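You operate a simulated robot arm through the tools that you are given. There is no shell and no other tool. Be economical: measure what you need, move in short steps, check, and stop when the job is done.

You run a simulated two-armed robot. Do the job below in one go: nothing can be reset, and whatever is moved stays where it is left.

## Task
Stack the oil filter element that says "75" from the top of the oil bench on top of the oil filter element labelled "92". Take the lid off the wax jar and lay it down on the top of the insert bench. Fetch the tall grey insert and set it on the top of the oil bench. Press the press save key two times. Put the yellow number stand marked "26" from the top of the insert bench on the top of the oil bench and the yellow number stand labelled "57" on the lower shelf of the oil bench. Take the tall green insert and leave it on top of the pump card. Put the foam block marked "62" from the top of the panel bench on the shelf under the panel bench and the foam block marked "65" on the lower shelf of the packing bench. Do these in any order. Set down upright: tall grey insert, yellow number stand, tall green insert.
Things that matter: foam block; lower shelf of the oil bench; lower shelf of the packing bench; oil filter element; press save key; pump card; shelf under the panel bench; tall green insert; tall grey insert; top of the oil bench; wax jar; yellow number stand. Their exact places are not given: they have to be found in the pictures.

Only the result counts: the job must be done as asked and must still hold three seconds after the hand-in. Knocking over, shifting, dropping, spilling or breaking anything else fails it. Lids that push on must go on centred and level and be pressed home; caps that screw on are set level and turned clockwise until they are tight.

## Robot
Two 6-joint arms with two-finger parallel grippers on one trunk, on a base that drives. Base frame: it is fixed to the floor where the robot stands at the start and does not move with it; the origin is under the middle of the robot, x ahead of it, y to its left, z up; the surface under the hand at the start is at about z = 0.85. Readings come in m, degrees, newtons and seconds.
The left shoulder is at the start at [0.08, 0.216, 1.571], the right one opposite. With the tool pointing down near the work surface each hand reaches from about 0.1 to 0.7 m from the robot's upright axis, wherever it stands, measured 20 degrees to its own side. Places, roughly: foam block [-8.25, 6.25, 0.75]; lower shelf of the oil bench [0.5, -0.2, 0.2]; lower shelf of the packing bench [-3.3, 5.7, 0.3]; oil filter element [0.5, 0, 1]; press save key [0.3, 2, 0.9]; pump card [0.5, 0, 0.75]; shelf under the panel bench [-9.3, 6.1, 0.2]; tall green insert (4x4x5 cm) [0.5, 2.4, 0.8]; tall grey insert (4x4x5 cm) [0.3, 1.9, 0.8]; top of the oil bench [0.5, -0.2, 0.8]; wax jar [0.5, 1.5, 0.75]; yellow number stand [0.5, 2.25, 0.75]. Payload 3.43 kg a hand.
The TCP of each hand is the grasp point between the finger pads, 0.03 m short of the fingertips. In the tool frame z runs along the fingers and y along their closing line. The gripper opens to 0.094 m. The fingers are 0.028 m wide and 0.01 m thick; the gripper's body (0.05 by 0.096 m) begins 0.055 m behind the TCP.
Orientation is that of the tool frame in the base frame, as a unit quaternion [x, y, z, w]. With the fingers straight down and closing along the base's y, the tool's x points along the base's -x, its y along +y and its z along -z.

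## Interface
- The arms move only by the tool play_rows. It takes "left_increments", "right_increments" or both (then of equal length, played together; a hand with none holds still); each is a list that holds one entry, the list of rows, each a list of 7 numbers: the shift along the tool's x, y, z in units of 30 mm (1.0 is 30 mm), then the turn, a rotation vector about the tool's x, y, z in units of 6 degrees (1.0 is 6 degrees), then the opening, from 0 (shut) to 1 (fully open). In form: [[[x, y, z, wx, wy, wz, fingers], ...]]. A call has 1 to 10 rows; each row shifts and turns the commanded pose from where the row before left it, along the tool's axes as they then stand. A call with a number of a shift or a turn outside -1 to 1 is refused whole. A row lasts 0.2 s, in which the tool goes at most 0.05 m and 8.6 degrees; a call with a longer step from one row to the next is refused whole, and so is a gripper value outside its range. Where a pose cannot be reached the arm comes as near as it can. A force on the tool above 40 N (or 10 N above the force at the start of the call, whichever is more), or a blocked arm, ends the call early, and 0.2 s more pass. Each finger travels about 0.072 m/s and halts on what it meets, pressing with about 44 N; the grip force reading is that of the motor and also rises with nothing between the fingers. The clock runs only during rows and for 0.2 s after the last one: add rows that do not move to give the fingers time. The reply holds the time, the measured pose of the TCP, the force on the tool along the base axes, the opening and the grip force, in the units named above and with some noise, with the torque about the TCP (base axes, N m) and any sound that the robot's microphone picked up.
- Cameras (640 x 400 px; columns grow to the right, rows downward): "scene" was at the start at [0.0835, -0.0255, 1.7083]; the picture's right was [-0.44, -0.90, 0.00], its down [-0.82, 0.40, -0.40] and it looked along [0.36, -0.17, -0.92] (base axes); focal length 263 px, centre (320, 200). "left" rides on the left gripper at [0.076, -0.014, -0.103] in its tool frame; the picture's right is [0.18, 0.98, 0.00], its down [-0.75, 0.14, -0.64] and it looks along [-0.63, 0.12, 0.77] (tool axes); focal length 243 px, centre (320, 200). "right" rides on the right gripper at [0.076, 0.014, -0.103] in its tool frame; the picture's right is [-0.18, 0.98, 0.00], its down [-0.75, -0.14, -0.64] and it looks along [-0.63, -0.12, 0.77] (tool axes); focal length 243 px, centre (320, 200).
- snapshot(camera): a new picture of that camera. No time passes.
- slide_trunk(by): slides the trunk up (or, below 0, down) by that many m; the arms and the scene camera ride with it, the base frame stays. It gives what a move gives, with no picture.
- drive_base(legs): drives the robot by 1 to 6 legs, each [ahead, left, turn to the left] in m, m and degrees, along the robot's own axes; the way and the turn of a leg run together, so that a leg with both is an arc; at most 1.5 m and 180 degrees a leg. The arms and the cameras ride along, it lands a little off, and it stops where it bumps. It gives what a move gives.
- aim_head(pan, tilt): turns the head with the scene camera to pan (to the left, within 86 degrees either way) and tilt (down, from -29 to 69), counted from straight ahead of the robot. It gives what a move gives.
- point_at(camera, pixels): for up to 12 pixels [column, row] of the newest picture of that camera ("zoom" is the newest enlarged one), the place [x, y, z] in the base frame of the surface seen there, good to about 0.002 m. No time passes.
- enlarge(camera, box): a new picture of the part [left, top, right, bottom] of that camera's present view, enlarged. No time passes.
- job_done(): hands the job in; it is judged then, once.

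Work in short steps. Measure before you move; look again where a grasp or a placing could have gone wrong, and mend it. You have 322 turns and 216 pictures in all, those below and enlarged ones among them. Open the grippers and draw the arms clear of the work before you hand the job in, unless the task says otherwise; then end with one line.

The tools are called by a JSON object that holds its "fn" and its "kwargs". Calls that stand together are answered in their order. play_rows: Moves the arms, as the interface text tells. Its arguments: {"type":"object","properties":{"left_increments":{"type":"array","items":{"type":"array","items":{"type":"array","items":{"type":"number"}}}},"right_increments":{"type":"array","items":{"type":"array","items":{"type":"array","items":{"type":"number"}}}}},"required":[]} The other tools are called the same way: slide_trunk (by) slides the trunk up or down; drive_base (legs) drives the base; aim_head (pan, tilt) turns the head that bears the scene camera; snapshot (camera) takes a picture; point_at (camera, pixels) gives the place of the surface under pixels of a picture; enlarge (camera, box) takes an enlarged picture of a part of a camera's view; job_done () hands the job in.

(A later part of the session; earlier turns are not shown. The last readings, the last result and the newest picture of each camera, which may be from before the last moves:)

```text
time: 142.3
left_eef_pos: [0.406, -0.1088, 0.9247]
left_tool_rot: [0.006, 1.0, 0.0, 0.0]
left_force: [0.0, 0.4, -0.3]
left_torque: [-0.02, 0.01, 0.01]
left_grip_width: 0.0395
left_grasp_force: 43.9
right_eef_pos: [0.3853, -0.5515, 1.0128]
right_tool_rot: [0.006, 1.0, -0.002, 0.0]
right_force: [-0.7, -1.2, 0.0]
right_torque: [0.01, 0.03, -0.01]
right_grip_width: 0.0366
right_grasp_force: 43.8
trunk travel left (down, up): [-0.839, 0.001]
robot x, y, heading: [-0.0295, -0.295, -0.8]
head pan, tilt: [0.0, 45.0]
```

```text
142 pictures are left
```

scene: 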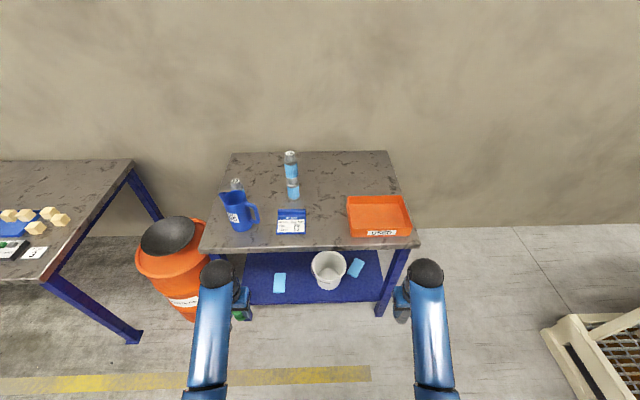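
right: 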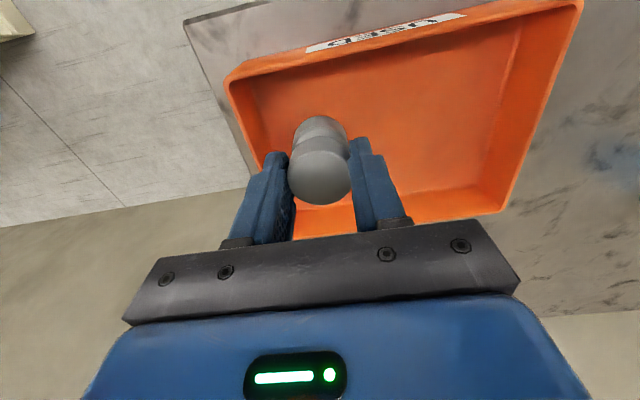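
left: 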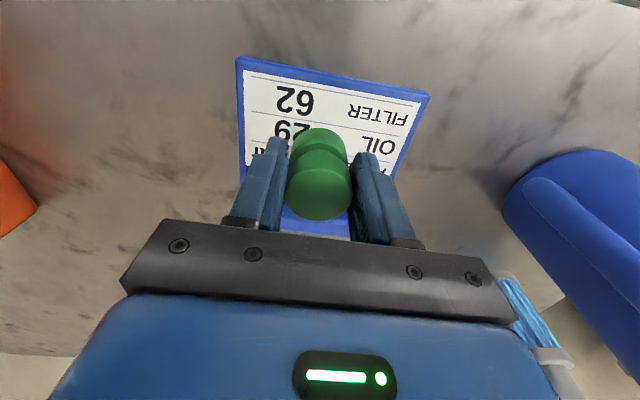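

Over the card's centre. Creep down to contact.

{"fn": "play_rows", "kwargs": {"left_increments": [[[0, 0.15, 0.2, 0, 0, 0, 0.25], [0, 0, 0.15, 0, 0, 0, 0.25], [0, 0, 0.07, 0, 0, 0, 0.25], [0, 0, 0.07, 0, 0, 0, 0.25], [0, 0, 0.05, 0, 0, 0, 0.25], [0, 0, 0, 0, 0, 0, 0.25]]]}}

```text
time: 143.7
left_eef_pos: [0.4077, -0.1031, 0.9101]
left_tool_rot: [0.006, 1.0, -0.001, 0.001]
left_force: [0.2, -0.3, -0.4]
left_torque: [0.04, 0.0, -0.01]
left_grip_width: 0.0396
left_grasp_force: 44.2
right_eef_pos: [0.3855, -0.5515, 1.0137]
right_tool_rot: [0.006, 1.0, -0.002, 0.0]
right_force: [0.3, 0.3, -1.3]
right_torque: [-0.04, 0.01, -0.01]
right_grip_width: 0.0363
right_grasp_force: 44.1
trunk travel left (down, up): [-0.839, 0.001]
robot x, y, heading: [-0.033, -0.3016, -1.0]
head pan, tilt: [0.0, 45.0]
```

{"fn": "play_rows", "kwargs": {"left_increments": [[[0, 0, 0.05, 0, 0, 0, 0.25], [0, 0, 0.05, 0, 0, 0, 0.25], [0, 0, 0, 0, 0, 0, 0.25]]]}}

```text
time: 144.5
left_eef_pos: [0.4077, -0.1041, 0.9078]
left_tool_rot: [0.006, 1.0, -0.001, 0.002]
left_force: [0.8, 2.7, 15.7]
left_torque: [0.15, -0.07, 0.02]
left_grip_width: 0.0393
left_grasp_force: 44.0
right_eef_pos: [0.3844, -0.5513, 1.0144]
right_tool_rot: [0.008, 1.0, -0.002, 0.0]
right_force: [0.4, 0.6, -1.4]
right_torque: [-0.03, 0.01, 0.0]
right_grip_width: 0.0364
right_grasp_force: 43.9
trunk travel left (down, up): [-0.839, 0.001]
robot x, y, heading: [-0.0321, -0.2987, -1.1]
head pan, tilt: [0.0, 45.0]
```

Contact. Ease up 1 mm, open gently and rise.

{"fn": "play_rows", "kwargs": {"left_increments": [[[0, 0, -0.04, 0, 0, 0, 0.25], [0, 0, 0, 0, 0, 0, 0.5], [0, 0, 0, 0, 0, 0, 0.7], [0, 0, 0, 0, 0, 0, 0.7], [0, 0, -0.5, 0, 0, 0, 0.7], [0, 0, -0.9, 0, 0, 0, 0.7], [0, 0, -0.9, 0, 0, 0, 0.7], [0, 0, -0.8, 0, 0, 0, 0.7], [0, 0, 0, 0, 0, 0, 0.7]]]}}

{"fn": "snapshot", "kwargs": {"camera": "left"}}

```text
time: 146.5
left_eef_pos: [0.4083, -0.1051, 1.0008]
left_tool_rot: [0.007, 1.0, -0.001, 0.0]
left_force: [0.8, 0.6, 0.3]
left_torque: [-0.02, 0.03, 0.01]
left_grip_width: 0.0656
left_grasp_force: 0.0
right_eef_pos: [0.385, -0.5507, 1.013]
right_tool_rot: [0.007, 1.0, -0.002, 0.001]
right_force: [0.0, 0.3, -0.5]
right_torque: [0.01, 0.01, 0.03]
right_grip_width: 0.0365
right_grasp_force: 44.0
trunk travel left (down, up): [-0.839, 0.001]
robot x, y, heading: [-0.0314, -0.2991, -1.0]
head pan, tilt: [0.0, 45.0]
```

```text
141 pictures are left
```

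left: 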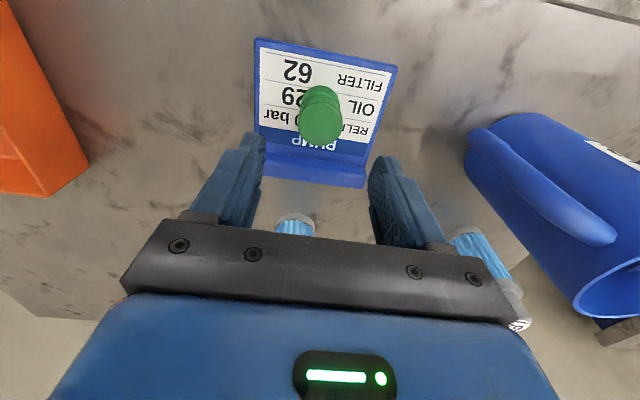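

Green stands on the pump card. Bring the grey insert to (0.43, -0.27) with the right hand.

{"fn": "play_rows", "kwargs": {"right_increments": [[[-0.19, 0.95, 0, 0, 0, 0, 0.25], [-0.19, 0.95, 0, 0, 0, 0, 0.25], [-0.19, 0.95, 0, 0, 0, 0, 0.25], [-0.19, 0.95, 0, 0, 0, 0, 0.25], [-0.19, 0.95, 0, 0, 0, 0, 0.25], [-0.19, 0.95, 0, 0, 0, 0, 0.25], [-0.19, 0.95, 0, 0, 0, 0, 0.25], [-0.19, 0.95, 0, 0, 0, 0, 0.25], [-0.19, 0.95, 0, 0, 0, 0, 0.25], [-0.1, 0.8, 0.3, 0, 0, 0, 0.25]]]}}

{"fn": "play_rows", "kwargs": {"right_increments": [[[0, 0, 0.8, 0, 0, 0, 0.25], [0, 0, 0.8, 0, 0, 0, 0.25], [0, 0, 0.8, 0, 0, 0, 0.25], [0, 0, 0.4, 0, 0, 0, 0.25], [0, 0, 0, 0, 0, 0, 0.25]]]}}

{"fn": "snapshot", "kwargs": {"camera": "right"}}

```text
time: 148.7
left_eef_pos: [0.4083, -0.1037, 1.0002]
left_tool_rot: [0.006, 1.0, -0.001, 0.0]
left_force: [0.0, 0.5, 0.2]
left_torque: [0.01, 0.03, 0.01]
left_grip_width: 0.0657
left_grasp_force: 0.1
right_eef_pos: [0.4414, -0.2707, 1.0038]
right_tool_rot: [0.007, 1.0, -0.001, 0.0]
right_force: [-0.6, 1.2, -0.9]
right_torque: [-0.03, 0.03, 0.02]
right_grip_width: 0.0363
right_grasp_force: 44.1
trunk travel left (down, up): [-0.839, 0.001]
robot x, y, heading: [-0.031, -0.2971, -0.9]
head pan, tilt: [0.0, 45.0]
```

```text
time: 149.9
left_eef_pos: [0.4088, -0.1045, 1.0009]
left_tool_rot: [0.006, 1.0, 0.0, 0.001]
left_force: [0.3, -0.1, 0.4]
left_torque: [0.01, -0.01, 0.0]
left_grip_width: 0.0658
left_grasp_force: 0.0
right_eef_pos: [0.4447, -0.2723, 0.9188]
right_tool_rot: [0.007, 1.0, -0.002, 0.0]
right_force: [0.1, -0.2, -0.3]
right_torque: [0.02, -0.03, -0.01]
right_grip_width: 0.0363
right_grasp_force: 43.4
trunk travel left (down, up): [-0.839, 0.001]
robot x, y, heading: [-0.0342, -0.3021, -0.9]
head pan, tilt: [0.0, 45.0]
```

```text
140 pictures are left
```

right: 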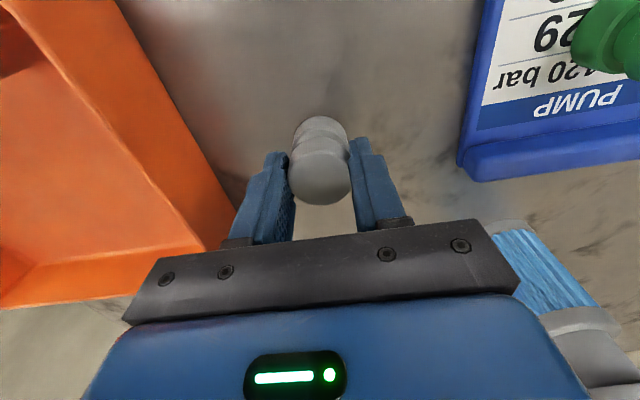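

Clear spot. Creep down to contact.

{"fn": "play_rows", "kwargs": {"right_increments": [[[0, 0, 0.15, 0, 0, 0, 0.25], [0, 0, 0.1, 0, 0, 0, 0.25], [0, 0, 0.07, 0, 0, 0, 0.25], [0, 0, 0.05, 0, 0, 0, 0.25], [0, 0, 0, 0, 0, 0, 0.25]]]}}

```text
time: 151.1
left_eef_pos: [0.4091, -0.105, 1.0007]
left_tool_rot: [0.006, 1.0, -0.001, 0.0]
left_force: [-0.6, 0.1, 0.3]
left_torque: [0.01, -0.02, -0.05]
left_grip_width: 0.0659
left_grasp_force: 0.1
right_eef_pos: [0.4446, -0.2726, 0.9088]
right_tool_rot: [0.007, 1.0, -0.002, 0.0]
right_force: [-0.7, 0.1, -0.2]
right_torque: [-0.01, -0.02, 0.01]
right_grip_width: 0.0363
right_grasp_force: 44.1
trunk travel left (down, up): [-0.839, 0.001]
robot x, y, heading: [-0.0332, -0.3003, -0.7]
head pan, tilt: [0.0, 45.0]
```

{"fn": "play_rows", "kwargs": {"right_increments": [[[0, 0, 0.05, 0, 0, 0, 0.25], [0, 0, 0.04, 0, 0, 0, 0.25], [0, 0, 0, 0, 0, 0, 0.25]]]}}

```text
time: 151.9
left_eef_pos: [0.4073, -0.1056, 1.0007]
left_tool_rot: [0.006, 1.0, -0.001, 0.001]
left_force: [0.1, -0.5, -0.2]
left_torque: [0.01, 0.02, 0.03]
left_grip_width: 0.0658
left_grasp_force: 0.0
right_eef_pos: [0.4438, -0.2724, 0.9068]
right_tool_rot: [0.007, 1.0, -0.001, 0.002]
right_force: [-1.3, -0.4, 17.6]
right_torque: [0.02, 0.03, 0.01]
right_grip_width: 0.0364
right_grasp_force: 43.7
trunk travel left (down, up): [-0.839, 0.001]
robot x, y, heading: [-0.0317, -0.2992, -0.8]
head pan, tilt: [0.0, 45.0]
```

Contact. Ease, open and rise.

{"fn": "play_rows", "kwargs": {"right_increments": [[[0, 0, -0.05, 0, 0, 0, 0.25], [0, 0, 0, 0, 0, 0, 0.5], [0, 0, 0, 0, 0, 0, 0.7], [0, 0, 0, 0, 0, 0, 0.7], [0, 0, -0.5, 0, 0, 0, 0.7], [0, 0, -0.9, 0, 0, 0, 0.7], [0, 0, -0.9, 0, 0, 0, 0.7], [0, 0, -0.8, 0, 0, 0, 0.7], [0, 0, 0, 0, 0, 0, 0.7]]]}}

{"fn": "snapshot", "kwargs": {"camera": "right"}}

{"fn": "snapshot", "kwargs": {"camera": "scene"}}

```text
time: 153.9
left_eef_pos: [0.4081, -0.1052, 1.0004]
left_tool_rot: [0.006, 1.0, 0.0, -0.001]
left_force: [0.0, -0.1, 0.6]
left_torque: [-0.01, -0.01, 0.01]
left_grip_width: 0.0659
left_grasp_force: 0.0
right_eef_pos: [0.4436, -0.2703, 0.9998]
right_tool_rot: [0.007, 1.0, -0.002, 0.0]
right_force: [0.0, 0.2, 0.3]
right_torque: [0.01, 0.03, 0.02]
right_grip_width: 0.0658
right_grasp_force: 0.0
trunk travel left (down, up): [-0.839, 0.001]
robot x, y, heading: [-0.0285, -0.2978, -0.8]
head pan, tilt: [0.0, 45.0]
```

```text
139 pictures are left
```

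right: 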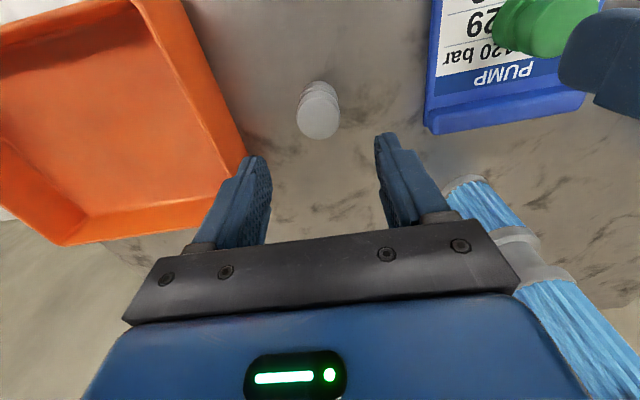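

```text
138 pictures are left
```

scene: 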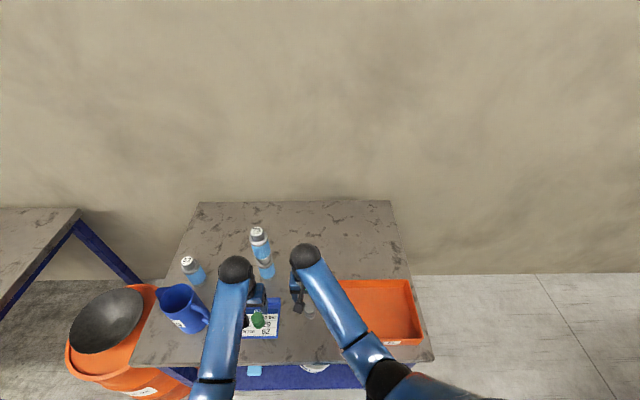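

Grey stands fine. Now back to the insert bench for the stands: back, left 2.45 m, and look.

{"fn": "drive_base", "kwargs": {"legs": [[-0.35, 0, 0.8], [0, 1.25, 0], [0, 1.22, 0]]}}

{"fn": "play_rows", "kwargs": {"left_increments": [[[0, 0.9, -0.1, 0, 0, 0, 1], [0, 0.9, 0, 0, 0, 0, 1], [0, 0.9, 0, 0, 0, 0, 1], [0, 0.9, 0, 0, 0, 0, 1], [0, 0.9, 0, 0, 0, 0, 1]]], "right_increments": [[[0, -0.9, 0, 0, 0, 0, 1], [0, -0.9, 0, 0, 0, 0, 1], [0, -0.9, 0, 0, 0, 0, 1], [0, -0.9, 0, 0, 0, 0, 1], [0, 0, 0, 0, 0, 0, 1]]]}}

{"fn": "snapshot", "kwargs": {"camera": "scene"}}

```text
time: 168.0
left_eef_pos: [0.0574, 2.4102, 1.0003]
left_tool_rot: [0.005, 1.0, -0.001, 0.0]
left_force: [-0.7, 0.4, 0.9]
left_torque: [0.0, 0.01, 0.0]
left_grip_width: 0.0657
left_grasp_force: 0.2
right_eef_pos: [0.092, 2.2455, 0.9996]
right_tool_rot: [0.006, 1.0, -0.002, 0.0]
right_force: [-0.3, 0.1, -0.3]
right_torque: [0.03, 0.0, 0.0]
right_grip_width: 0.0659
right_grasp_force: 0.1
trunk travel left (down, up): [-0.839, 0.001]
robot x, y, heading: [-0.3832, 2.2163, -0.6]
head pan, tilt: [0.0, 45.0]
```

```text
time: 169.2
left_eef_pos: [0.0586, 2.5458, 1.0034]
left_tool_rot: [0.006, 1.0, -0.001, 0.0]
left_force: [0.9, 0.8, -0.2]
left_torque: [-0.03, 0.02, -0.01]
left_grip_width: 0.0938
left_grasp_force: 0.0
right_eef_pos: [0.0913, 2.1368, 1.0005]
right_tool_rot: [0.006, 1.0, -0.001, 0.0]
right_force: [-0.6, 0.8, -0.1]
right_torque: [-0.01, 0.0, 0.01]
right_grip_width: 0.0942
right_grasp_force: 0.0
trunk travel left (down, up): [-0.839, 0.001]
robot x, y, heading: [-0.3814, 2.2154, -0.9]
head pan, tilt: [0.0, 45.0]
```

```text
137 pictures are left
```

scene: 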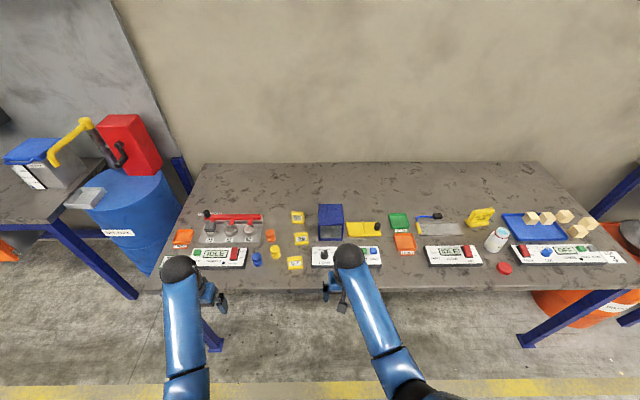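

{"fn": "enlarge", "kwargs": {"camera": "scene", "box": [240, 195, 340, 275]}}

```text
5.00 times, centred on (290, 235) of scene
```

zoom: 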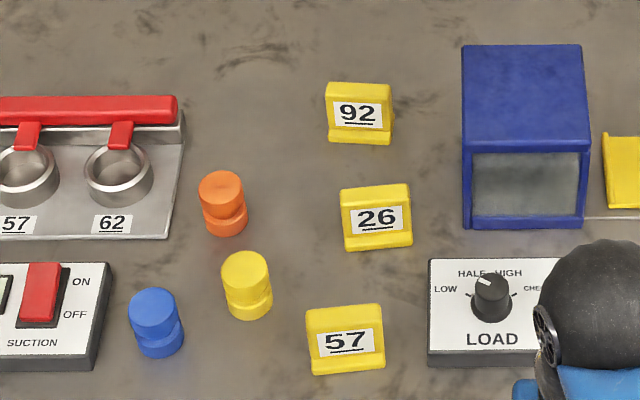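

Measure both stands' corners and neighbours.

{"fn": "point_at", "kwargs": {"camera": "zoom", "pixels": [[343, 308], [310, 312], [378, 308], [314, 368], [384, 362], [345, 342], [343, 191], [410, 188], [347, 246], [411, 242], [378, 218], [430, 365]]}}

{"fn": "point_at", "kwargs": {"camera": "zoom", "pixels": [[245, 265], [268, 305], [345, 365], [380, 240], [430, 262], [345, 376]]}}

```text
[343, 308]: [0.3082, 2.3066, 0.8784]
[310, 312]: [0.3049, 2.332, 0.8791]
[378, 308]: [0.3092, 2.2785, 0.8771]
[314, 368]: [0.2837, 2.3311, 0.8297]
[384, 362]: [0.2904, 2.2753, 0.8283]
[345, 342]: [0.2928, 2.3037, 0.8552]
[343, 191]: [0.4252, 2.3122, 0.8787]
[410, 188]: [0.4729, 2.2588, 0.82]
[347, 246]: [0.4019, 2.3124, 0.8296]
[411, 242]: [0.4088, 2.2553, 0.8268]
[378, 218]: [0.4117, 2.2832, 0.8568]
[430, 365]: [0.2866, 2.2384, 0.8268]
```

```text
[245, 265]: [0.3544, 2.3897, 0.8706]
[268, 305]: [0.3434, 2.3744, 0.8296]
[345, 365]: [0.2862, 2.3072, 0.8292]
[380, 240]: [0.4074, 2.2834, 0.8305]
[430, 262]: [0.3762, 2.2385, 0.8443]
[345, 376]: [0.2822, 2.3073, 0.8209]
```

57 stands at about (0.297, 2.304) yawed ~7°. Drive forward 0.28 m.

{"fn": "drive_base", "kwargs": {"legs": [[0.28, 0, 0.9]]}}

{"fn": "play_rows", "kwargs": {"left_increments": [[[1, -0.3, 0, 0, 0, -0.57, 0.85], [1, -0.6, 0, 0, 0, -0.56, 0.85], [1, -0.7, 0, 0, -1, 0, 0.85], [0.5, -0.7, 0, 0, -1, 0, 0.85], [0, -0.7, 0, 0, -1, 0, 0.85], [0, -0.7, 0, 0, -1, 0, 0.85], [0, -0.7, 0, 0, -1, 0, 0.85], [0, -0.7, 0, 0, -1, 0, 0.85], [0, -0.7, 0, 0, -1, 0, 0.85], [0, -0.7, 0, 0, -1, 0, 0.85]]]}}

{"fn": "play_rows", "kwargs": {"left_increments": [[[0, 0, 0, 0, -1, 0, 0.85], [0, 0, 0, 0, -1, 0, 0.85], [0, 0, 0, 0, 0, 0, 0.85]]]}}

{"fn": "snapshot", "kwargs": {"camera": "left"}}

```text
time: 171.2
left_eef_pos: [0.33, 2.5516, 1.0044]
left_tool_rot: [-0.004, 1.0, 0.0, 0.001]
left_force: [-0.3, 0.4, -0.2]
left_torque: [0.03, 0.0, -0.04]
left_grip_width: 0.0943
left_grasp_force: 0.1
right_eef_pos: [0.3693, 2.1448, 1.0023]
right_tool_rot: [-0.004, 1.0, -0.003, 0.001]
right_force: [-0.2, -0.1, 0.2]
right_torque: [-0.03, -0.01, 0.0]
right_grip_width: 0.0939
right_grasp_force: 0.0
trunk travel left (down, up): [-0.839, 0.001]
robot x, y, heading: [-0.0997, 2.2119, 0.4]
head pan, tilt: [0.0, 45.0]
```

```text
time: 173.4
left_eef_pos: [0.251, 2.3485, 1.0013]
left_tool_rot: [-0.058, 0.911, 0.025, 0.406]
left_force: [0.1, -0.2, -0.5]
left_torque: [0.0, 0.0, -0.02]
left_grip_width: 0.0799
left_grasp_force: 0.0
right_eef_pos: [0.3717, 2.1447, 1.0004]
right_tool_rot: [-0.003, 1.0, -0.001, -0.001]
right_force: [0.1, -0.1, -0.1]
right_torque: [0.0, 0.01, 0.01]
right_grip_width: 0.0938
right_grasp_force: 0.0
trunk travel left (down, up): [-0.839, 0.001]
robot x, y, heading: [-0.1011, 2.2141, 0.3]
head pan, tilt: [0.0, 45.0]
```

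```text
time: 174.2
left_eef_pos: [0.2501, 2.3495, 1.0033]
left_tool_rot: [-0.056, 0.864, 0.032, 0.499]
left_force: [0.6, 0.5, -0.2]
left_torque: [0.0, -0.01, -0.01]
left_grip_width: 0.0798
left_grasp_force: 0.0
right_eef_pos: [0.3713, 2.1443, 1.0013]
right_tool_rot: [-0.004, 1.0, -0.001, 0.0]
right_force: [-0.7, 0.4, -0.7]
right_torque: [-0.02, 0.0, 0.0]
right_grip_width: 0.0939
right_grasp_force: 0.1
trunk travel left (down, up): [-0.839, 0.001]
robot x, y, heading: [-0.102, 2.2138, 0.3]
head pan, tilt: [0.0, 45.0]
```

```text
135 pictures are left
```

left: 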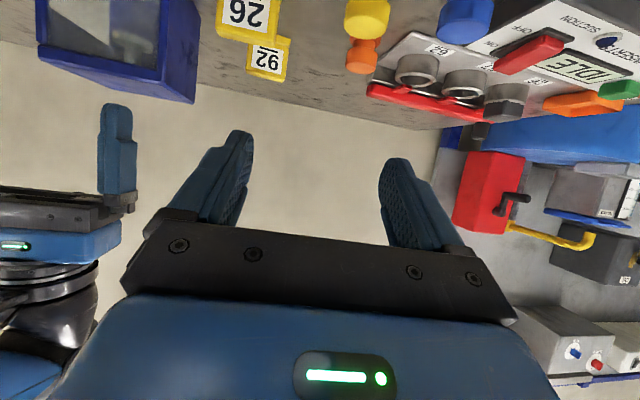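

Go to the pre-grasp in front of 57; right hand moves aside.

{"fn": "play_rows", "kwargs": {"left_increments": [[[0.887, -0.416, -0.015, 0, 0, 0, 0.85], [0.887, -0.416, -0.015, 0, 0, 0, 0.85], [0.887, -0.416, -0.015, 0, 0, 0, 0.85], [0.887, -0.416, -0.015, 0, 0, 0, 0.85], [0, 0, 0, 0, 0, 0, 0.85]]], "right_increments": [[[0, -0.9, 0, 0, 0, 0, 1], [0, -0.9, 0, 0, 0, 0, 1], [0, -0.9, 0, 0, 0, 0, 1], [0, -0.9, 0, 0, 0, 0, 1], [0, 0, 0, 0, 0, 0, 1]]]}}

{"fn": "snapshot", "kwargs": {"camera": "left"}}

{"fn": "enlarge", "kwargs": {"camera": "scene", "box": [190, 260, 350, 380]}}

```text
time: 175.6
left_eef_pos: [0.218, 2.3255, 0.9271]
left_tool_rot: [-0.133, 0.857, 0.042, 0.496]
left_force: [0.2, -0.1, 0.1]
left_torque: [-0.03, 0.03, -0.01]
left_grip_width: 0.08
left_grasp_force: 0.0
right_eef_pos: [0.3712, 2.0367, 0.9958]
right_tool_rot: [-0.004, 1.0, -0.001, 0.0]
right_force: [-0.4, 0.0, 0.1]
right_torque: [-0.04, 0.0, 0.02]
right_grip_width: 0.0941
right_grasp_force: 0.0
trunk travel left (down, up): [-0.839, 0.001]
robot x, y, heading: [-0.1001, 2.2159, 0.5]
head pan, tilt: [0.0, 45.0]
stopped in row 5 (left hand): the arm was blocked; the commanded pose is now the measured one
```

```text
134 pictures are left
```

left: 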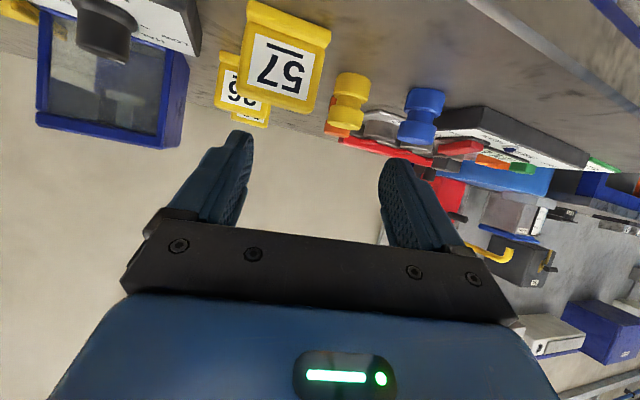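

```text
3.33 times, centred on (270, 320) of scene
```

zoom: 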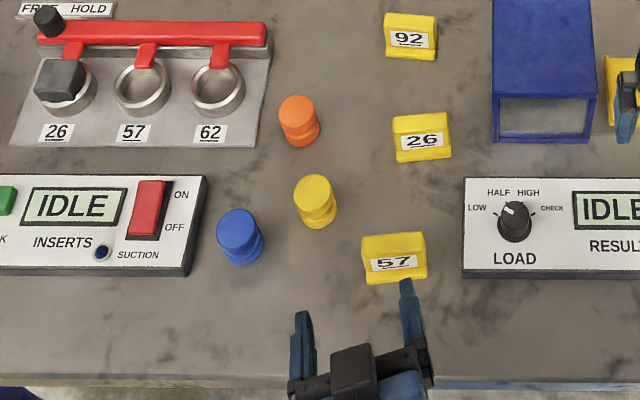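

The pitched arm is too near my own trunk. Back the base off 0.17 m to get room.

{"fn": "drive_base", "kwargs": {"legs": [[-0.17, 0, -0.4]]}}

{"fn": "play_rows", "kwargs": {"left_increments": [[[-0.6, 0, 0.9, 0, 0, 0, 0.85], [-0.6, 0, 0.9, 0, 0, 0, 0.85], [0, 0, 0, 0, 0, 0, 0.85]]]}}

```text
time: 177.1
left_eef_pos: [0.0501, 2.3218, 0.9271]
left_tool_rot: [-0.126, 0.858, 0.043, 0.496]
left_force: [0.6, 0.6, -0.5]
left_torque: [-0.01, 0.03, -0.01]
left_grip_width: 0.0803
left_grasp_force: 0.1
right_eef_pos: [0.2025, 2.0324, 0.998]
right_tool_rot: [0.0, 1.0, -0.002, -0.003]
right_force: [0.7, 0.4, 0.9]
right_torque: [0.0, 0.02, 0.02]
right_grip_width: 0.0936
right_grasp_force: 0.2
trunk travel left (down, up): [-0.839, 0.001]
robot x, y, heading: [-0.2709, 2.2146, -0.2]
head pan, tilt: [0.0, 45.0]
```

```text
time: 177.9
left_eef_pos: [0.1106, 2.3371, 0.9328]
left_tool_rot: [-0.126, 0.857, 0.042, 0.497]
left_force: [0.4, 0.7, 0.8]
left_torque: [0.0, 0.01, -0.02]
left_grip_width: 0.0799
left_grasp_force: 0.0
right_eef_pos: [0.199, 2.0336, 1.0004]
right_tool_rot: [0.001, 1.0, -0.001, 0.0]
right_force: [0.2, -0.3, 0.1]
right_torque: [-0.01, -0.03, -0.03]
right_grip_width: 0.0941
right_grasp_force: 0.0
trunk travel left (down, up): [-0.839, 0.001]
robot x, y, heading: [-0.2749, 2.2135, -0.3]
head pan, tilt: [0.0, 45.0]
```

Correct the yaw/roll picked up, then go to the pre-grasp.

{"fn": "play_rows", "kwargs": {"left_increments": [[[0, 0, 0, 0.47, 0.02, 0.56, 0.85], [0, 0, 0, 0.47, 0.02, 0.56, 0.85], [-0.277, -0.607, 0.94, 0, 0, 0, 0.85], [-0.277, -0.607, 0.94, 0, 0, 0, 0.85], [-0.277, -0.607, 0.94, 0, 0, 0, 0.85], [0, 0, 0, 0, 0, 0, 0.85]]]}}

{"fn": "snapshot", "kwargs": {"camera": "left"}}

```text
time: 179.3
left_eef_pos: [0.2025, 2.2927, 0.9112]
left_tool_rot: [-0.052, 0.866, 0.028, 0.497]
left_force: [-0.3, 0.3, -0.2]
left_torque: [-0.03, 0.03, 0.02]
left_grip_width: 0.0799
left_grasp_force: 0.0
right_eef_pos: [0.1976, 2.0333, 1.0007]
right_tool_rot: [0.0, 1.0, -0.002, 0.0]
right_force: [1.1, 0.2, 0.3]
right_torque: [-0.01, 0.02, 0.0]
right_grip_width: 0.0939
right_grasp_force: 0.0
trunk travel left (down, up): [-0.839, 0.001]
robot x, y, heading: [-0.2736, 2.2116, -0.2]
head pan, tilt: [0.0, 45.0]
```

```text
132 pictures are left
```

left: 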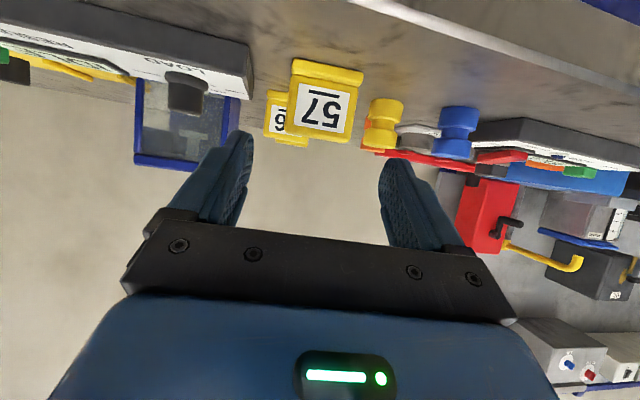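

Aligned. Advance 0.11 m and check before closing.

{"fn": "play_rows", "kwargs": {"left_increments": [[[0, 0, 0.74, 0, 0, 0, 0.85], [0, 0, 0.74, 0, 0, 0, 0.85], [0, 0, 0.74, 0, 0, 0, 0.85], [0, 0, 0.74, 0, 0, 0, 0.85], [0, 0, 0.7, 0, 0, 0, 0.85], [0, 0, 0, 0, 0, 0, 0.85]]]}}

{"fn": "snapshot", "kwargs": {"camera": "left"}}

{"fn": "enlarge", "kwargs": {"camera": "scene", "box": [240, 220, 360, 300]}}

```text
time: 180.7
left_eef_pos: [0.2944, 2.3044, 0.8555]
left_tool_rot: [-0.052, 0.865, 0.03, 0.498]
left_force: [-0.7, 0.1, -0.1]
left_torque: [0.0, 0.07, -0.03]
left_grip_width: 0.0799
left_grasp_force: 0.2
right_eef_pos: [0.199, 2.0335, 0.9999]
right_tool_rot: [0.0, 1.0, -0.002, 0.0]
right_force: [-0.5, 0.7, 0.2]
right_torque: [-0.02, -0.05, 0.01]
right_grip_width: 0.0939
right_grasp_force: 0.1
trunk travel left (down, up): [-0.839, 0.001]
robot x, y, heading: [-0.2735, 2.2098, 0.0]
head pan, tilt: [0.0, 45.0]
```

```text
131 pictures are left
```

left: 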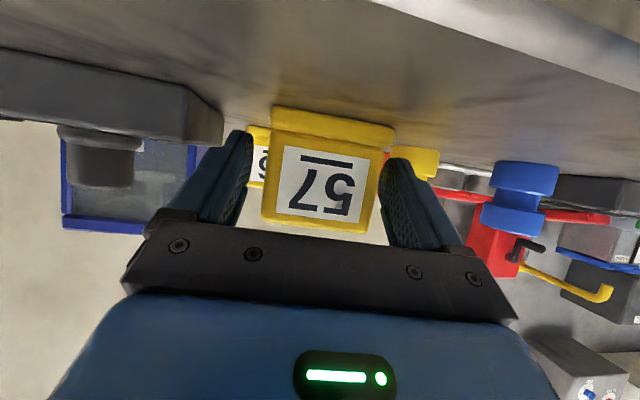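

```text
5.00 times, centred on (300, 260) of scene
```

zoom: 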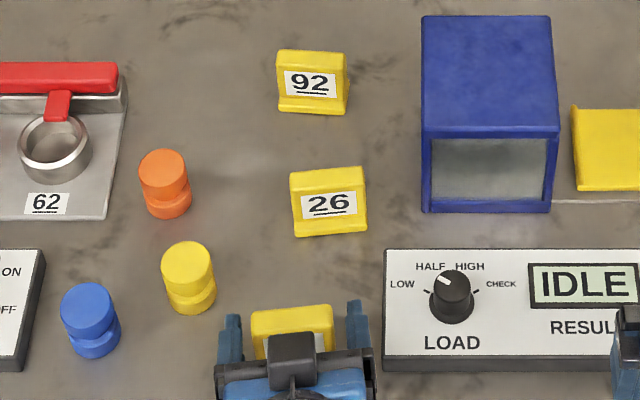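

Centred; close slowly and lift.

{"fn": "play_rows", "kwargs": {"left_increments": [[[0, 0, 0, 0, 0, 0, 0.75], [0, 0, 0, 0, 0, 0, 0.65], [0, 0, 0, 0, 0, 0, 0.55], [0, 0, 0, 0, 0, 0, 0.45], [0, 0, 0, 0, 0, 0, 0.45], [-0.29, 0, -0.167, 0, 0, 0, 0.45], [-0.58, 0, -0.33, 0, 0, 0, 0.45], [-0.87, 0, -0.5, 0, 0, 0, 0.45], [-0.87, 0, -0.5, 0, 0, 0, 0.45], [-0.87, 0, -0.5, 0, 0, 0, 0.45]]]}}

{"fn": "snapshot", "kwargs": {"camera": "left"}}

```text
time: 182.9
left_eef_pos: [0.2954, 2.3078, 0.9765]
left_tool_rot: [-0.051, 0.866, 0.029, 0.497]
left_force: [-0.1, 0.8, 0.5]
left_torque: [0.02, 0.0, 0.01]
left_grip_width: 0.0634
left_grasp_force: 43.7
right_eef_pos: [0.1982, 2.0347, 1.002]
right_tool_rot: [0.0, 1.0, -0.002, 0.0]
right_force: [0.4, 0.0, -0.2]
right_torque: [0.0, 0.0, -0.01]
right_grip_width: 0.0939
right_grasp_force: 0.2
trunk travel left (down, up): [-0.839, 0.001]
robot x, y, heading: [-0.2695, 2.2149, 0.0]
head pan, tilt: [0.0, 45.0]
```

```text
129 pictures are left
```

left: 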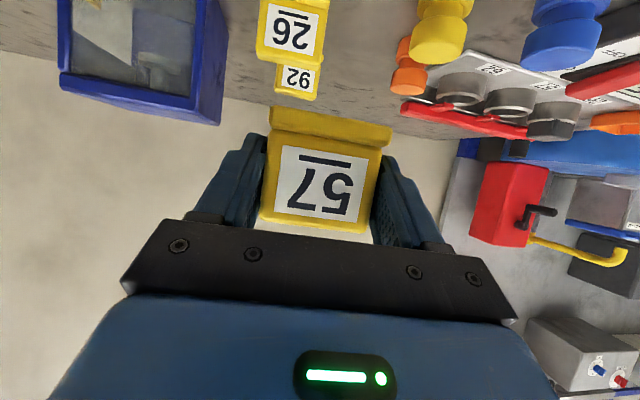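

57 held upright. Raise it a bit, and drive left 0.23 / forward 0.12 so the right hand can take 26.

{"fn": "play_rows", "kwargs": {"left_increments": [[[-0.87, 0, -0.5, 0, 0, 0, 0.45], [-0.87, 0, -0.5, 0, 0, 0, 0.45], [-0.5, 0, -0.3, 0, 0, 0, 0.45], [0, 0, 0, 0, 0, 0, 0.45]]]}}

{"fn": "drive_base", "kwargs": {"legs": [[0.0, 0.23, 0], [0.12, 0, 0]]}}

{"fn": "snapshot", "kwargs": {"camera": "right"}}

```text
time: 183.9
left_eef_pos: [0.2976, 2.3068, 1.0546]
left_tool_rot: [-0.052, 0.866, 0.029, 0.497]
left_force: [0.3, -0.3, -0.2]
left_torque: [0.0, 0.01, 0.0]
left_grip_width: 0.063
left_grasp_force: 43.9
right_eef_pos: [0.1994, 2.0339, 0.9994]
right_tool_rot: [0.0, 1.0, -0.001, 0.0]
right_force: [-0.3, -0.3, 0.0]
right_torque: [0.0, 0.0, -0.04]
right_grip_width: 0.0939
right_grasp_force: 0.0
trunk travel left (down, up): [-0.839, 0.001]
robot x, y, heading: [-0.272, 2.212, -0.4]
head pan, tilt: [0.0, 45.0]
```

```text
time: 186.4
left_eef_pos: [0.4113, 2.5368, 1.0568]
left_tool_rot: [-0.051, 0.865, 0.028, 0.499]
left_force: [-0.1, 0.6, -0.3]
left_torque: [0.01, -0.01, 0.03]
left_grip_width: 0.063
left_grasp_force: 43.6
right_eef_pos: [0.3118, 2.2631, 1.0018]
right_tool_rot: [0.001, 1.0, -0.002, 0.002]
right_force: [-1.6, -0.7, 1.2]
right_torque: [0.0, -0.03, -0.03]
right_grip_width: 0.0942
right_grasp_force: 0.0
trunk travel left (down, up): [-0.839, 0.001]
robot x, y, heading: [-0.1564, 2.4489, -0.3]
head pan, tilt: [0.0, 45.0]
```

```text
128 pictures are left
```

right: 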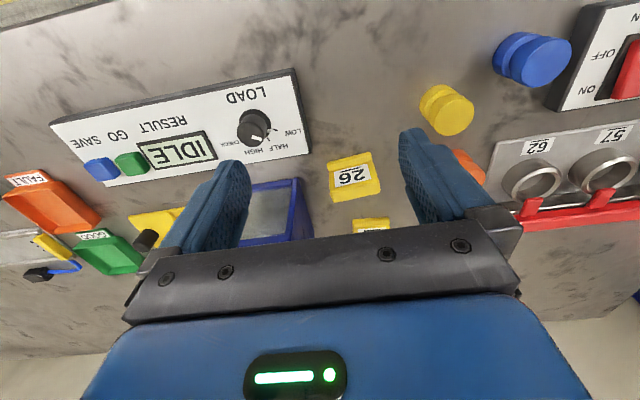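

{"fn": "point_at", "kwargs": {"camera": "right", "pixels": [[331, 192], [378, 188], [355, 195], [352, 175], [330, 165], [372, 156], [352, 160]]}}

{"fn": "play_rows", "kwargs": {"right_increments": [[[-0.85, 0.15, 0, 0, 0, 0, 0.9], [-0.85, 0.15, 0, 0, 0, 0, 0.9], [-0.85, 0.15, 0, 0, 0, 0, 0.9], [-0.5, 0.15, 0, 0, 0, 0, 0.9], [0, 0, 0, 0, 0, 0, 0.9]]]}}

{"fn": "snapshot", "kwargs": {"camera": "right"}}

```text
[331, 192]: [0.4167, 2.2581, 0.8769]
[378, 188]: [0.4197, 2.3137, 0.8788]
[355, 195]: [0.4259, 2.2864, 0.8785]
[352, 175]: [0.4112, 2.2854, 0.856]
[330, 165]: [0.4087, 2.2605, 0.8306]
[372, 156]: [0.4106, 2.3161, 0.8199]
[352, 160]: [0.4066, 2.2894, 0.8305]
```

```text
time: 187.6
left_eef_pos: [0.4143, 2.5364, 1.0542]
left_tool_rot: [-0.051, 0.865, 0.029, 0.498]
left_force: [-0.3, 0.2, -0.3]
left_torque: [0.02, -0.02, 0.03]
left_grip_width: 0.0629
left_grasp_force: 44.1
right_eef_pos: [0.4084, 2.2825, 0.9999]
right_tool_rot: [0.002, 1.0, -0.001, -0.001]
right_force: [0.7, 0.1, -0.7]
right_torque: [-0.03, 0.01, 0.02]
right_grip_width: 0.0848
right_grasp_force: 0.1
trunk travel left (down, up): [-0.839, 0.001]
robot x, y, heading: [-0.1548, 2.444, -0.4]
head pan, tilt: [0.0, 45.0]
```

```text
127 pictures are left
```

right: 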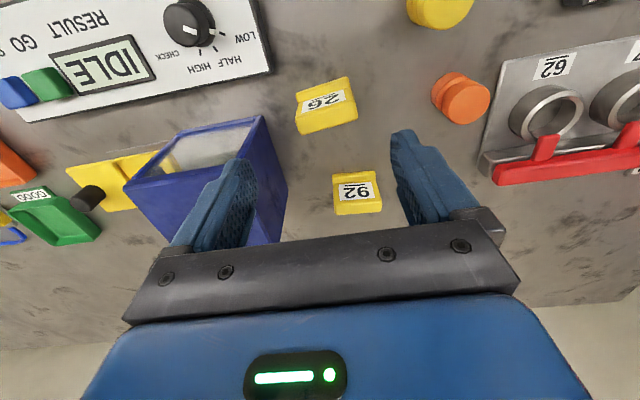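

Measure 26's corners here and the blue box.

{"fn": "point_at", "kwargs": {"camera": "right", "pixels": [[301, 130], [354, 117], [328, 124], [298, 96], [347, 80], [323, 88], [285, 185], [265, 120], [250, 140], [446, 105], [338, 175]]}}

{"fn": "enlarge", "kwargs": {"camera": "right", "box": [250, 50, 450, 200]}}

```text
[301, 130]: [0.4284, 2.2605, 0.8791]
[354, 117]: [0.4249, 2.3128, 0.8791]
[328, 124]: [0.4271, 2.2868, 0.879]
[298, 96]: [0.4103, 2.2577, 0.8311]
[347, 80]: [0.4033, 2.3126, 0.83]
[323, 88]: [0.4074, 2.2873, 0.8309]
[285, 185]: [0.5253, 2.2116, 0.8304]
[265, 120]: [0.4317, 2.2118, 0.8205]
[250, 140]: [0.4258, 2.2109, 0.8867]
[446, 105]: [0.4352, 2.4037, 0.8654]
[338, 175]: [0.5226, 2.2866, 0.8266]
```

```text
2.67 times, centred on (350, 125) of right
```

zoom: 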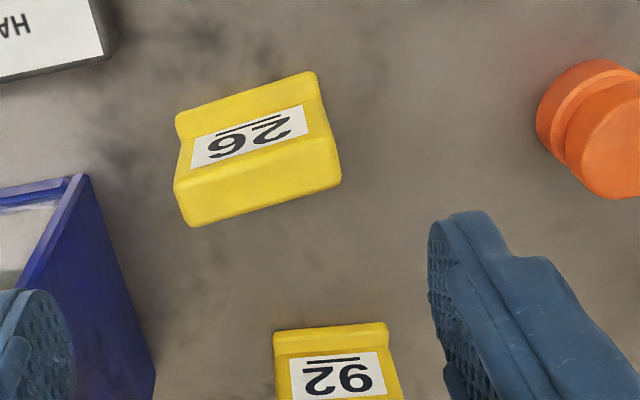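

Descend on 26 with 5.5° yaw, then close.

{"fn": "play_rows", "kwargs": {"right_increments": [[[-0.52, 0.12, 0, 0, 0, -0.9, 0.8], [0, 0, 0.85, 0, 0, 0, 0.8], [0, 0, 0.85, 0, 0, 0, 0.8], [0, 0, 0.85, 0, 0, 0, 0.8], [0, 0, 0.85, 0, 0, 0, 0.8], [0, 0, 0.9, 0, 0, 0, 0.8], [0, 0, 0, 0, 0, 0, 0.8]]]}}

{"fn": "snapshot", "kwargs": {"camera": "right"}}

```text
time: 189.2
left_eef_pos: [0.4139, 2.538, 1.053]
left_tool_rot: [-0.051, 0.866, 0.028, 0.497]
left_force: [0.3, 0.1, -1.4]
left_torque: [-0.02, 0.01, -0.03]
left_grip_width: 0.0629
left_grasp_force: 43.7
right_eef_pos: [0.4243, 2.2853, 0.869]
right_tool_rot: [-0.047, 0.999, -0.002, 0.0]
right_force: [0.5, -0.2, -0.4]
right_torque: [-0.01, 0.01, -0.01]
right_grip_width: 0.0754
right_grasp_force: 0.1
trunk travel left (down, up): [-0.839, 0.001]
robot x, y, heading: [-0.1557, 2.4431, -0.3]
head pan, tilt: [0.0, 45.0]
```

```text
125 pictures are left
```

right: 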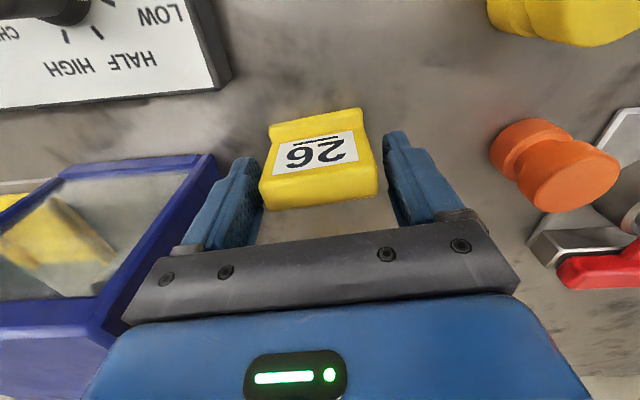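

{"fn": "play_rows", "kwargs": {"right_increments": [[[0, 0, 0, 0, 0, 0, 0.7], [0, 0, 0, 0, 0, 0, 0.6], [0, 0, 0, 0, 0, 0, 0.5], [0, 0, 0, 0, 0, 0, 0.45], [0, 0, 0, 0, 0, 0, 0.45], [0, 0, -0.4, 0, 0, 0, 0.45], [0, 0, -0.8, 0, 0, 0, 0.45], [0, 0, -0.9, 0, 0, 0, 0.45], [0, 0, -0.9, 0, 0, 0, 0.45], [0, 0, -0.9, 0, 0, 0, 0.45]]]}}

{"fn": "snapshot", "kwargs": {"camera": "right"}}

```text
time: 191.4
left_eef_pos: [0.4153, 2.5365, 1.0526]
left_tool_rot: [-0.051, 0.866, 0.029, 0.497]
left_force: [-0.5, 0.1, -0.5]
left_torque: [-0.01, -0.03, -0.01]
left_grip_width: 0.0629
left_grasp_force: 44.4
right_eef_pos: [0.4245, 2.284, 0.9865]
right_tool_rot: [-0.046, 0.999, -0.002, -0.001]
right_force: [0.5, -0.1, -0.4]
right_torque: [0.02, 0.02, -0.01]
right_grip_width: 0.0626
right_grasp_force: 44.2
trunk travel left (down, up): [-0.839, 0.001]
robot x, y, heading: [-0.1555, 2.4389, 0.1]
head pan, tilt: [0.0, 45.0]
```

```text
124 pictures are left
```

right: 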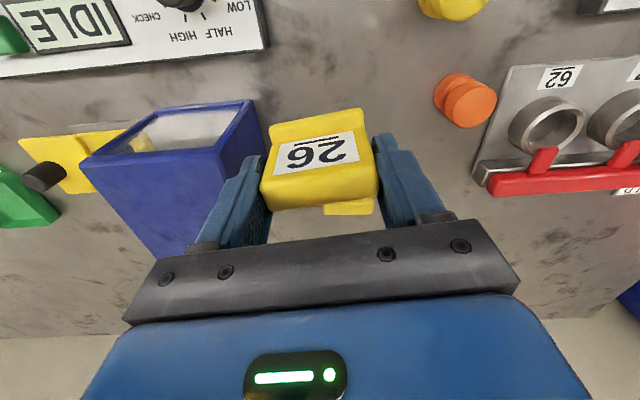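

Both stands held. Draw back from the bench, pull the left hand in, and drive to the oil bench.

{"fn": "drive_base", "kwargs": {"legs": [[-0.27, 0, 0]]}}

{"fn": "play_rows", "kwargs": {"left_increments": [[[0.5, 0.3, -0.866, 0, 0, 0, 0.45], [0.5, 0.3, -0.866, 0, 0, 0, 0.45], [0.5, 0.3, -0.866, 0, 0, 0, 0.45], [0.5, 0.3, -0.866, 0, 0, 0, 0.45], [0.5, 0.3, -0.866, 0, 0, 0, 0.45]]]}}

{"fn": "drive_base", "kwargs": {"legs": [[0, -1.3, 0], [0, -1.28, 0]]}}

{"fn": "snapshot", "kwargs": {"camera": "scene"}}

```text
time: 193.3
left_eef_pos: [0.1515, 2.5352, 1.0505]
left_tool_rot: [-0.048, 0.866, 0.027, 0.496]
left_force: [1.0, 0.4, 0.4]
left_torque: [-0.01, 0.03, 0.02]
left_grip_width: 0.0631
left_grasp_force: 43.6
right_eef_pos: [0.1604, 2.2807, 0.9843]
right_tool_rot: [-0.043, 0.999, -0.002, -0.002]
right_force: [0.7, 0.4, -0.3]
right_torque: [0.01, 0.03, 0.02]
right_grip_width: 0.0627
right_grasp_force: 44.0
trunk travel left (down, up): [-0.839, 0.001]
robot x, y, heading: [-0.4246, 2.4473, -0.5]
head pan, tilt: [0.0, 45.0]
```

```text
time: 194.5
left_eef_pos: [-0.008, 2.5632, 1.0548]
left_tool_rot: [-0.048, 0.866, 0.027, 0.497]
left_force: [-0.5, -0.5, 0.0]
left_torque: [-0.01, 0.01, 0.01]
left_grip_width: 0.063
left_grasp_force: 44.0
right_eef_pos: [0.156, 2.2825, 0.9866]
right_tool_rot: [-0.043, 0.999, -0.002, 0.0]
right_force: [0.0, -0.5, -0.8]
right_torque: [0.01, 0.0, -0.01]
right_grip_width: 0.063
right_grasp_force: 44.0
trunk travel left (down, up): [-0.839, 0.001]
robot x, y, heading: [-0.4226, 2.4444, -0.5]
head pan, tilt: [0.0, 45.0]
```

```text
time: 207.1
left_eef_pos: [-0.0711, -0.0154, 1.0541]
left_tool_rot: [-0.04, 0.866, 0.022, 0.497]
left_force: [-0.2, 1.0, -0.3]
left_torque: [-0.01, 0.01, 0.03]
left_grip_width: 0.0632
left_grasp_force: 44.2
right_eef_pos: [0.0893, -0.2998, 0.9875]
right_tool_rot: [-0.033, 0.999, -0.001, -0.001]
right_force: [0.2, 0.8, 0.3]
right_torque: [0.01, 0.01, 0.03]
right_grip_width: 0.0628
right_grasp_force: 43.5
trunk travel left (down, up): [-0.839, 0.001]
robot x, y, heading: [-0.4873, -0.123, -1.4]
head pan, tilt: [0.0, 45.0]
```

```text
123 pictures are left
```

scene: 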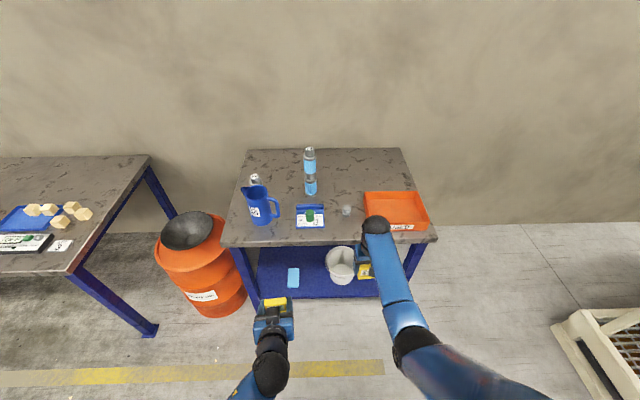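

Drive forward 0.26 so 26 is over the front of the bench.

{"fn": "drive_base", "kwargs": {"legs": [[0.26, 0, 1.4]]}}

{"fn": "snapshot", "kwargs": {"camera": "right"}}

```text
time: 208.9
left_eef_pos: [0.1844, -0.0085, 1.0561]
left_tool_rot: [-0.053, 0.865, 0.03, 0.499]
left_force: [0.0, -0.1, 0.0]
left_torque: [0.0, -0.02, -0.03]
left_grip_width: 0.0629
left_grasp_force: 44.4
right_eef_pos: [0.3508, -0.2871, 0.9886]
right_tool_rot: [-0.048, 0.999, -0.001, 0.0]
right_force: [-0.3, 0.0, -0.7]
right_torque: [-0.01, -0.01, -0.01]
right_grip_width: 0.0629
right_grasp_force: 44.5
trunk travel left (down, up): [-0.839, 0.001]
robot x, y, heading: [-0.2293, -0.129, -0.0]
head pan, tilt: [0.0, 45.0]
```

```text
122 pictures are left
```

right: 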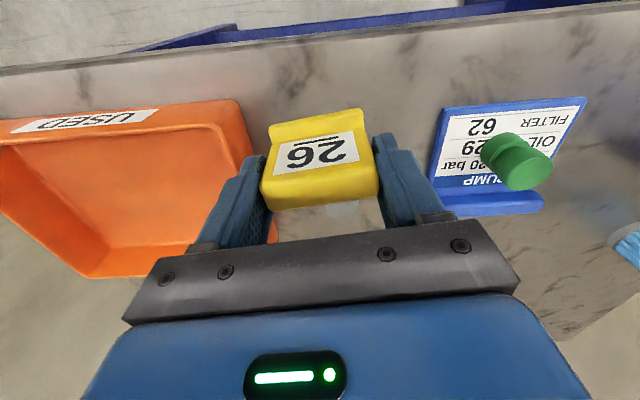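

Shift 2 cm left and lower towards the bench.

{"fn": "play_rows", "kwargs": {"right_increments": [[[-0.1, 0.7, 0, 0, 0, 0, 0.45], [0, 0, 0.8, 0, 0, 0, 0.45], [0, 0, 0.8, 0, 0, 0, 0.45], [0, 0, 0.6, 0, 0, 0, 0.45], [0, 0, 0.3, 0, 0, 0, 0.45], [0, 0, 0, 0, 0, 0, 0.45]]]}}

{"fn": "snapshot", "kwargs": {"camera": "right"}}

```text
time: 210.3
left_eef_pos: [0.1867, -0.0076, 1.0542]
left_tool_rot: [-0.053, 0.866, 0.03, 0.497]
left_force: [-0.3, 1.4, -1.0]
left_torque: [0.03, -0.01, 0.03]
left_grip_width: 0.063
left_grasp_force: 43.9
right_eef_pos: [0.353, -0.2663, 0.9124]
right_tool_rot: [-0.048, 0.999, -0.002, -0.001]
right_force: [-0.1, 0.1, -0.4]
right_torque: [0.03, -0.01, 0.04]
right_grip_width: 0.0632
right_grasp_force: 44.2
trunk travel left (down, up): [-0.839, 0.001]
robot x, y, heading: [-0.2284, -0.1276, -0.1]
head pan, tilt: [0.0, 45.0]
```

```text
121 pictures are left
```

right: 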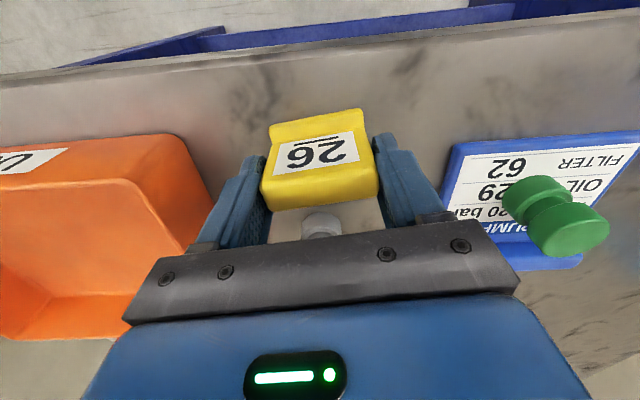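

Clear of grey and tray. Creep down.

{"fn": "play_rows", "kwargs": {"right_increments": [[[0, 0, 0.2, 0, 0, 0, 0.45], [0, 0, 0.15, 0, 0, 0, 0.45], [0, 0, 0.06, 0, 0, 0, 0.45], [0, 0, 0.05, 0, 0, 0, 0.45], [0, 0, 0, 0, 0, 0, 0.45]]]}}

```text
time: 211.5
left_eef_pos: [0.1852, -0.0071, 1.0545]
left_tool_rot: [-0.052, 0.865, 0.03, 0.498]
left_force: [0.0, 0.7, -0.3]
left_torque: [0.02, 0.01, -0.01]
left_grip_width: 0.063
left_grasp_force: 43.9
right_eef_pos: [0.3539, -0.2656, 0.8999]
right_tool_rot: [-0.048, 0.999, -0.001, 0.0]
right_force: [0.6, -0.3, 9.3]
right_torque: [0.17, 0.14, 0.02]
right_grip_width: 0.0629
right_grasp_force: 43.5
trunk travel left (down, up): [-0.839, 0.001]
robot x, y, heading: [-0.2239, -0.1283, 0.0]
head pan, tilt: [0.0, 45.0]
```

Contact. Release and rise.

{"fn": "play_rows", "kwargs": {"right_increments": [[[0, 0, -0.02, 0, 0, 0, 0.45], [0, 0, 0, 0, 0, 0, 0.7], [0, 0, 0, 0, 0, 0, 0.85], [0, 0, 0, 0, 0, 0, 0.85], [0, 0, -0.5, 0, 0, 0, 0.85], [0, 0, -0.9, 0, 0, 0, 0.85], [0, 0, -0.9, 0, 0, 0, 0.85], [0, 0, -0.8, 0, 0, 0, 0.85], [0, 0, 0, 0, 0, 0, 0.85]]]}}

{"fn": "snapshot", "kwargs": {"camera": "right"}}

```text
time: 213.5
left_eef_pos: [0.1874, -0.0078, 1.0537]
left_tool_rot: [-0.052, 0.866, 0.03, 0.496]
left_force: [0.8, -0.6, 0.4]
left_torque: [-0.01, -0.02, 0.0]
left_grip_width: 0.063
left_grasp_force: 44.4
right_eef_pos: [0.3548, -0.2625, 0.9913]
right_tool_rot: [-0.048, 0.999, -0.002, -0.001]
right_force: [-0.4, -0.4, 0.3]
right_torque: [-0.02, 0.0, -0.04]
right_grip_width: 0.0801
right_grasp_force: 0.1
trunk travel left (down, up): [-0.839, 0.001]
robot x, y, heading: [-0.2283, -0.1253, -0.0]
head pan, tilt: [0.0, 45.0]
```

```text
120 pictures are left
```

right: 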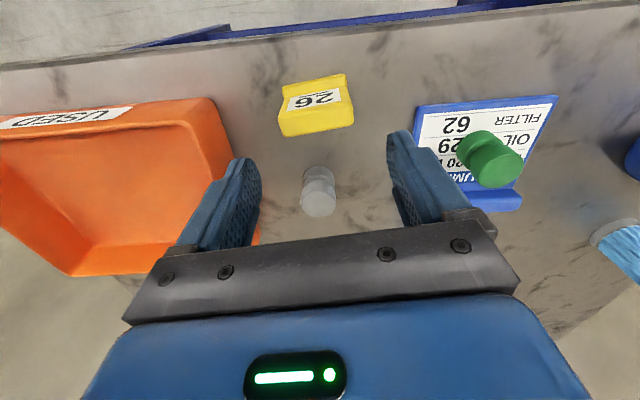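

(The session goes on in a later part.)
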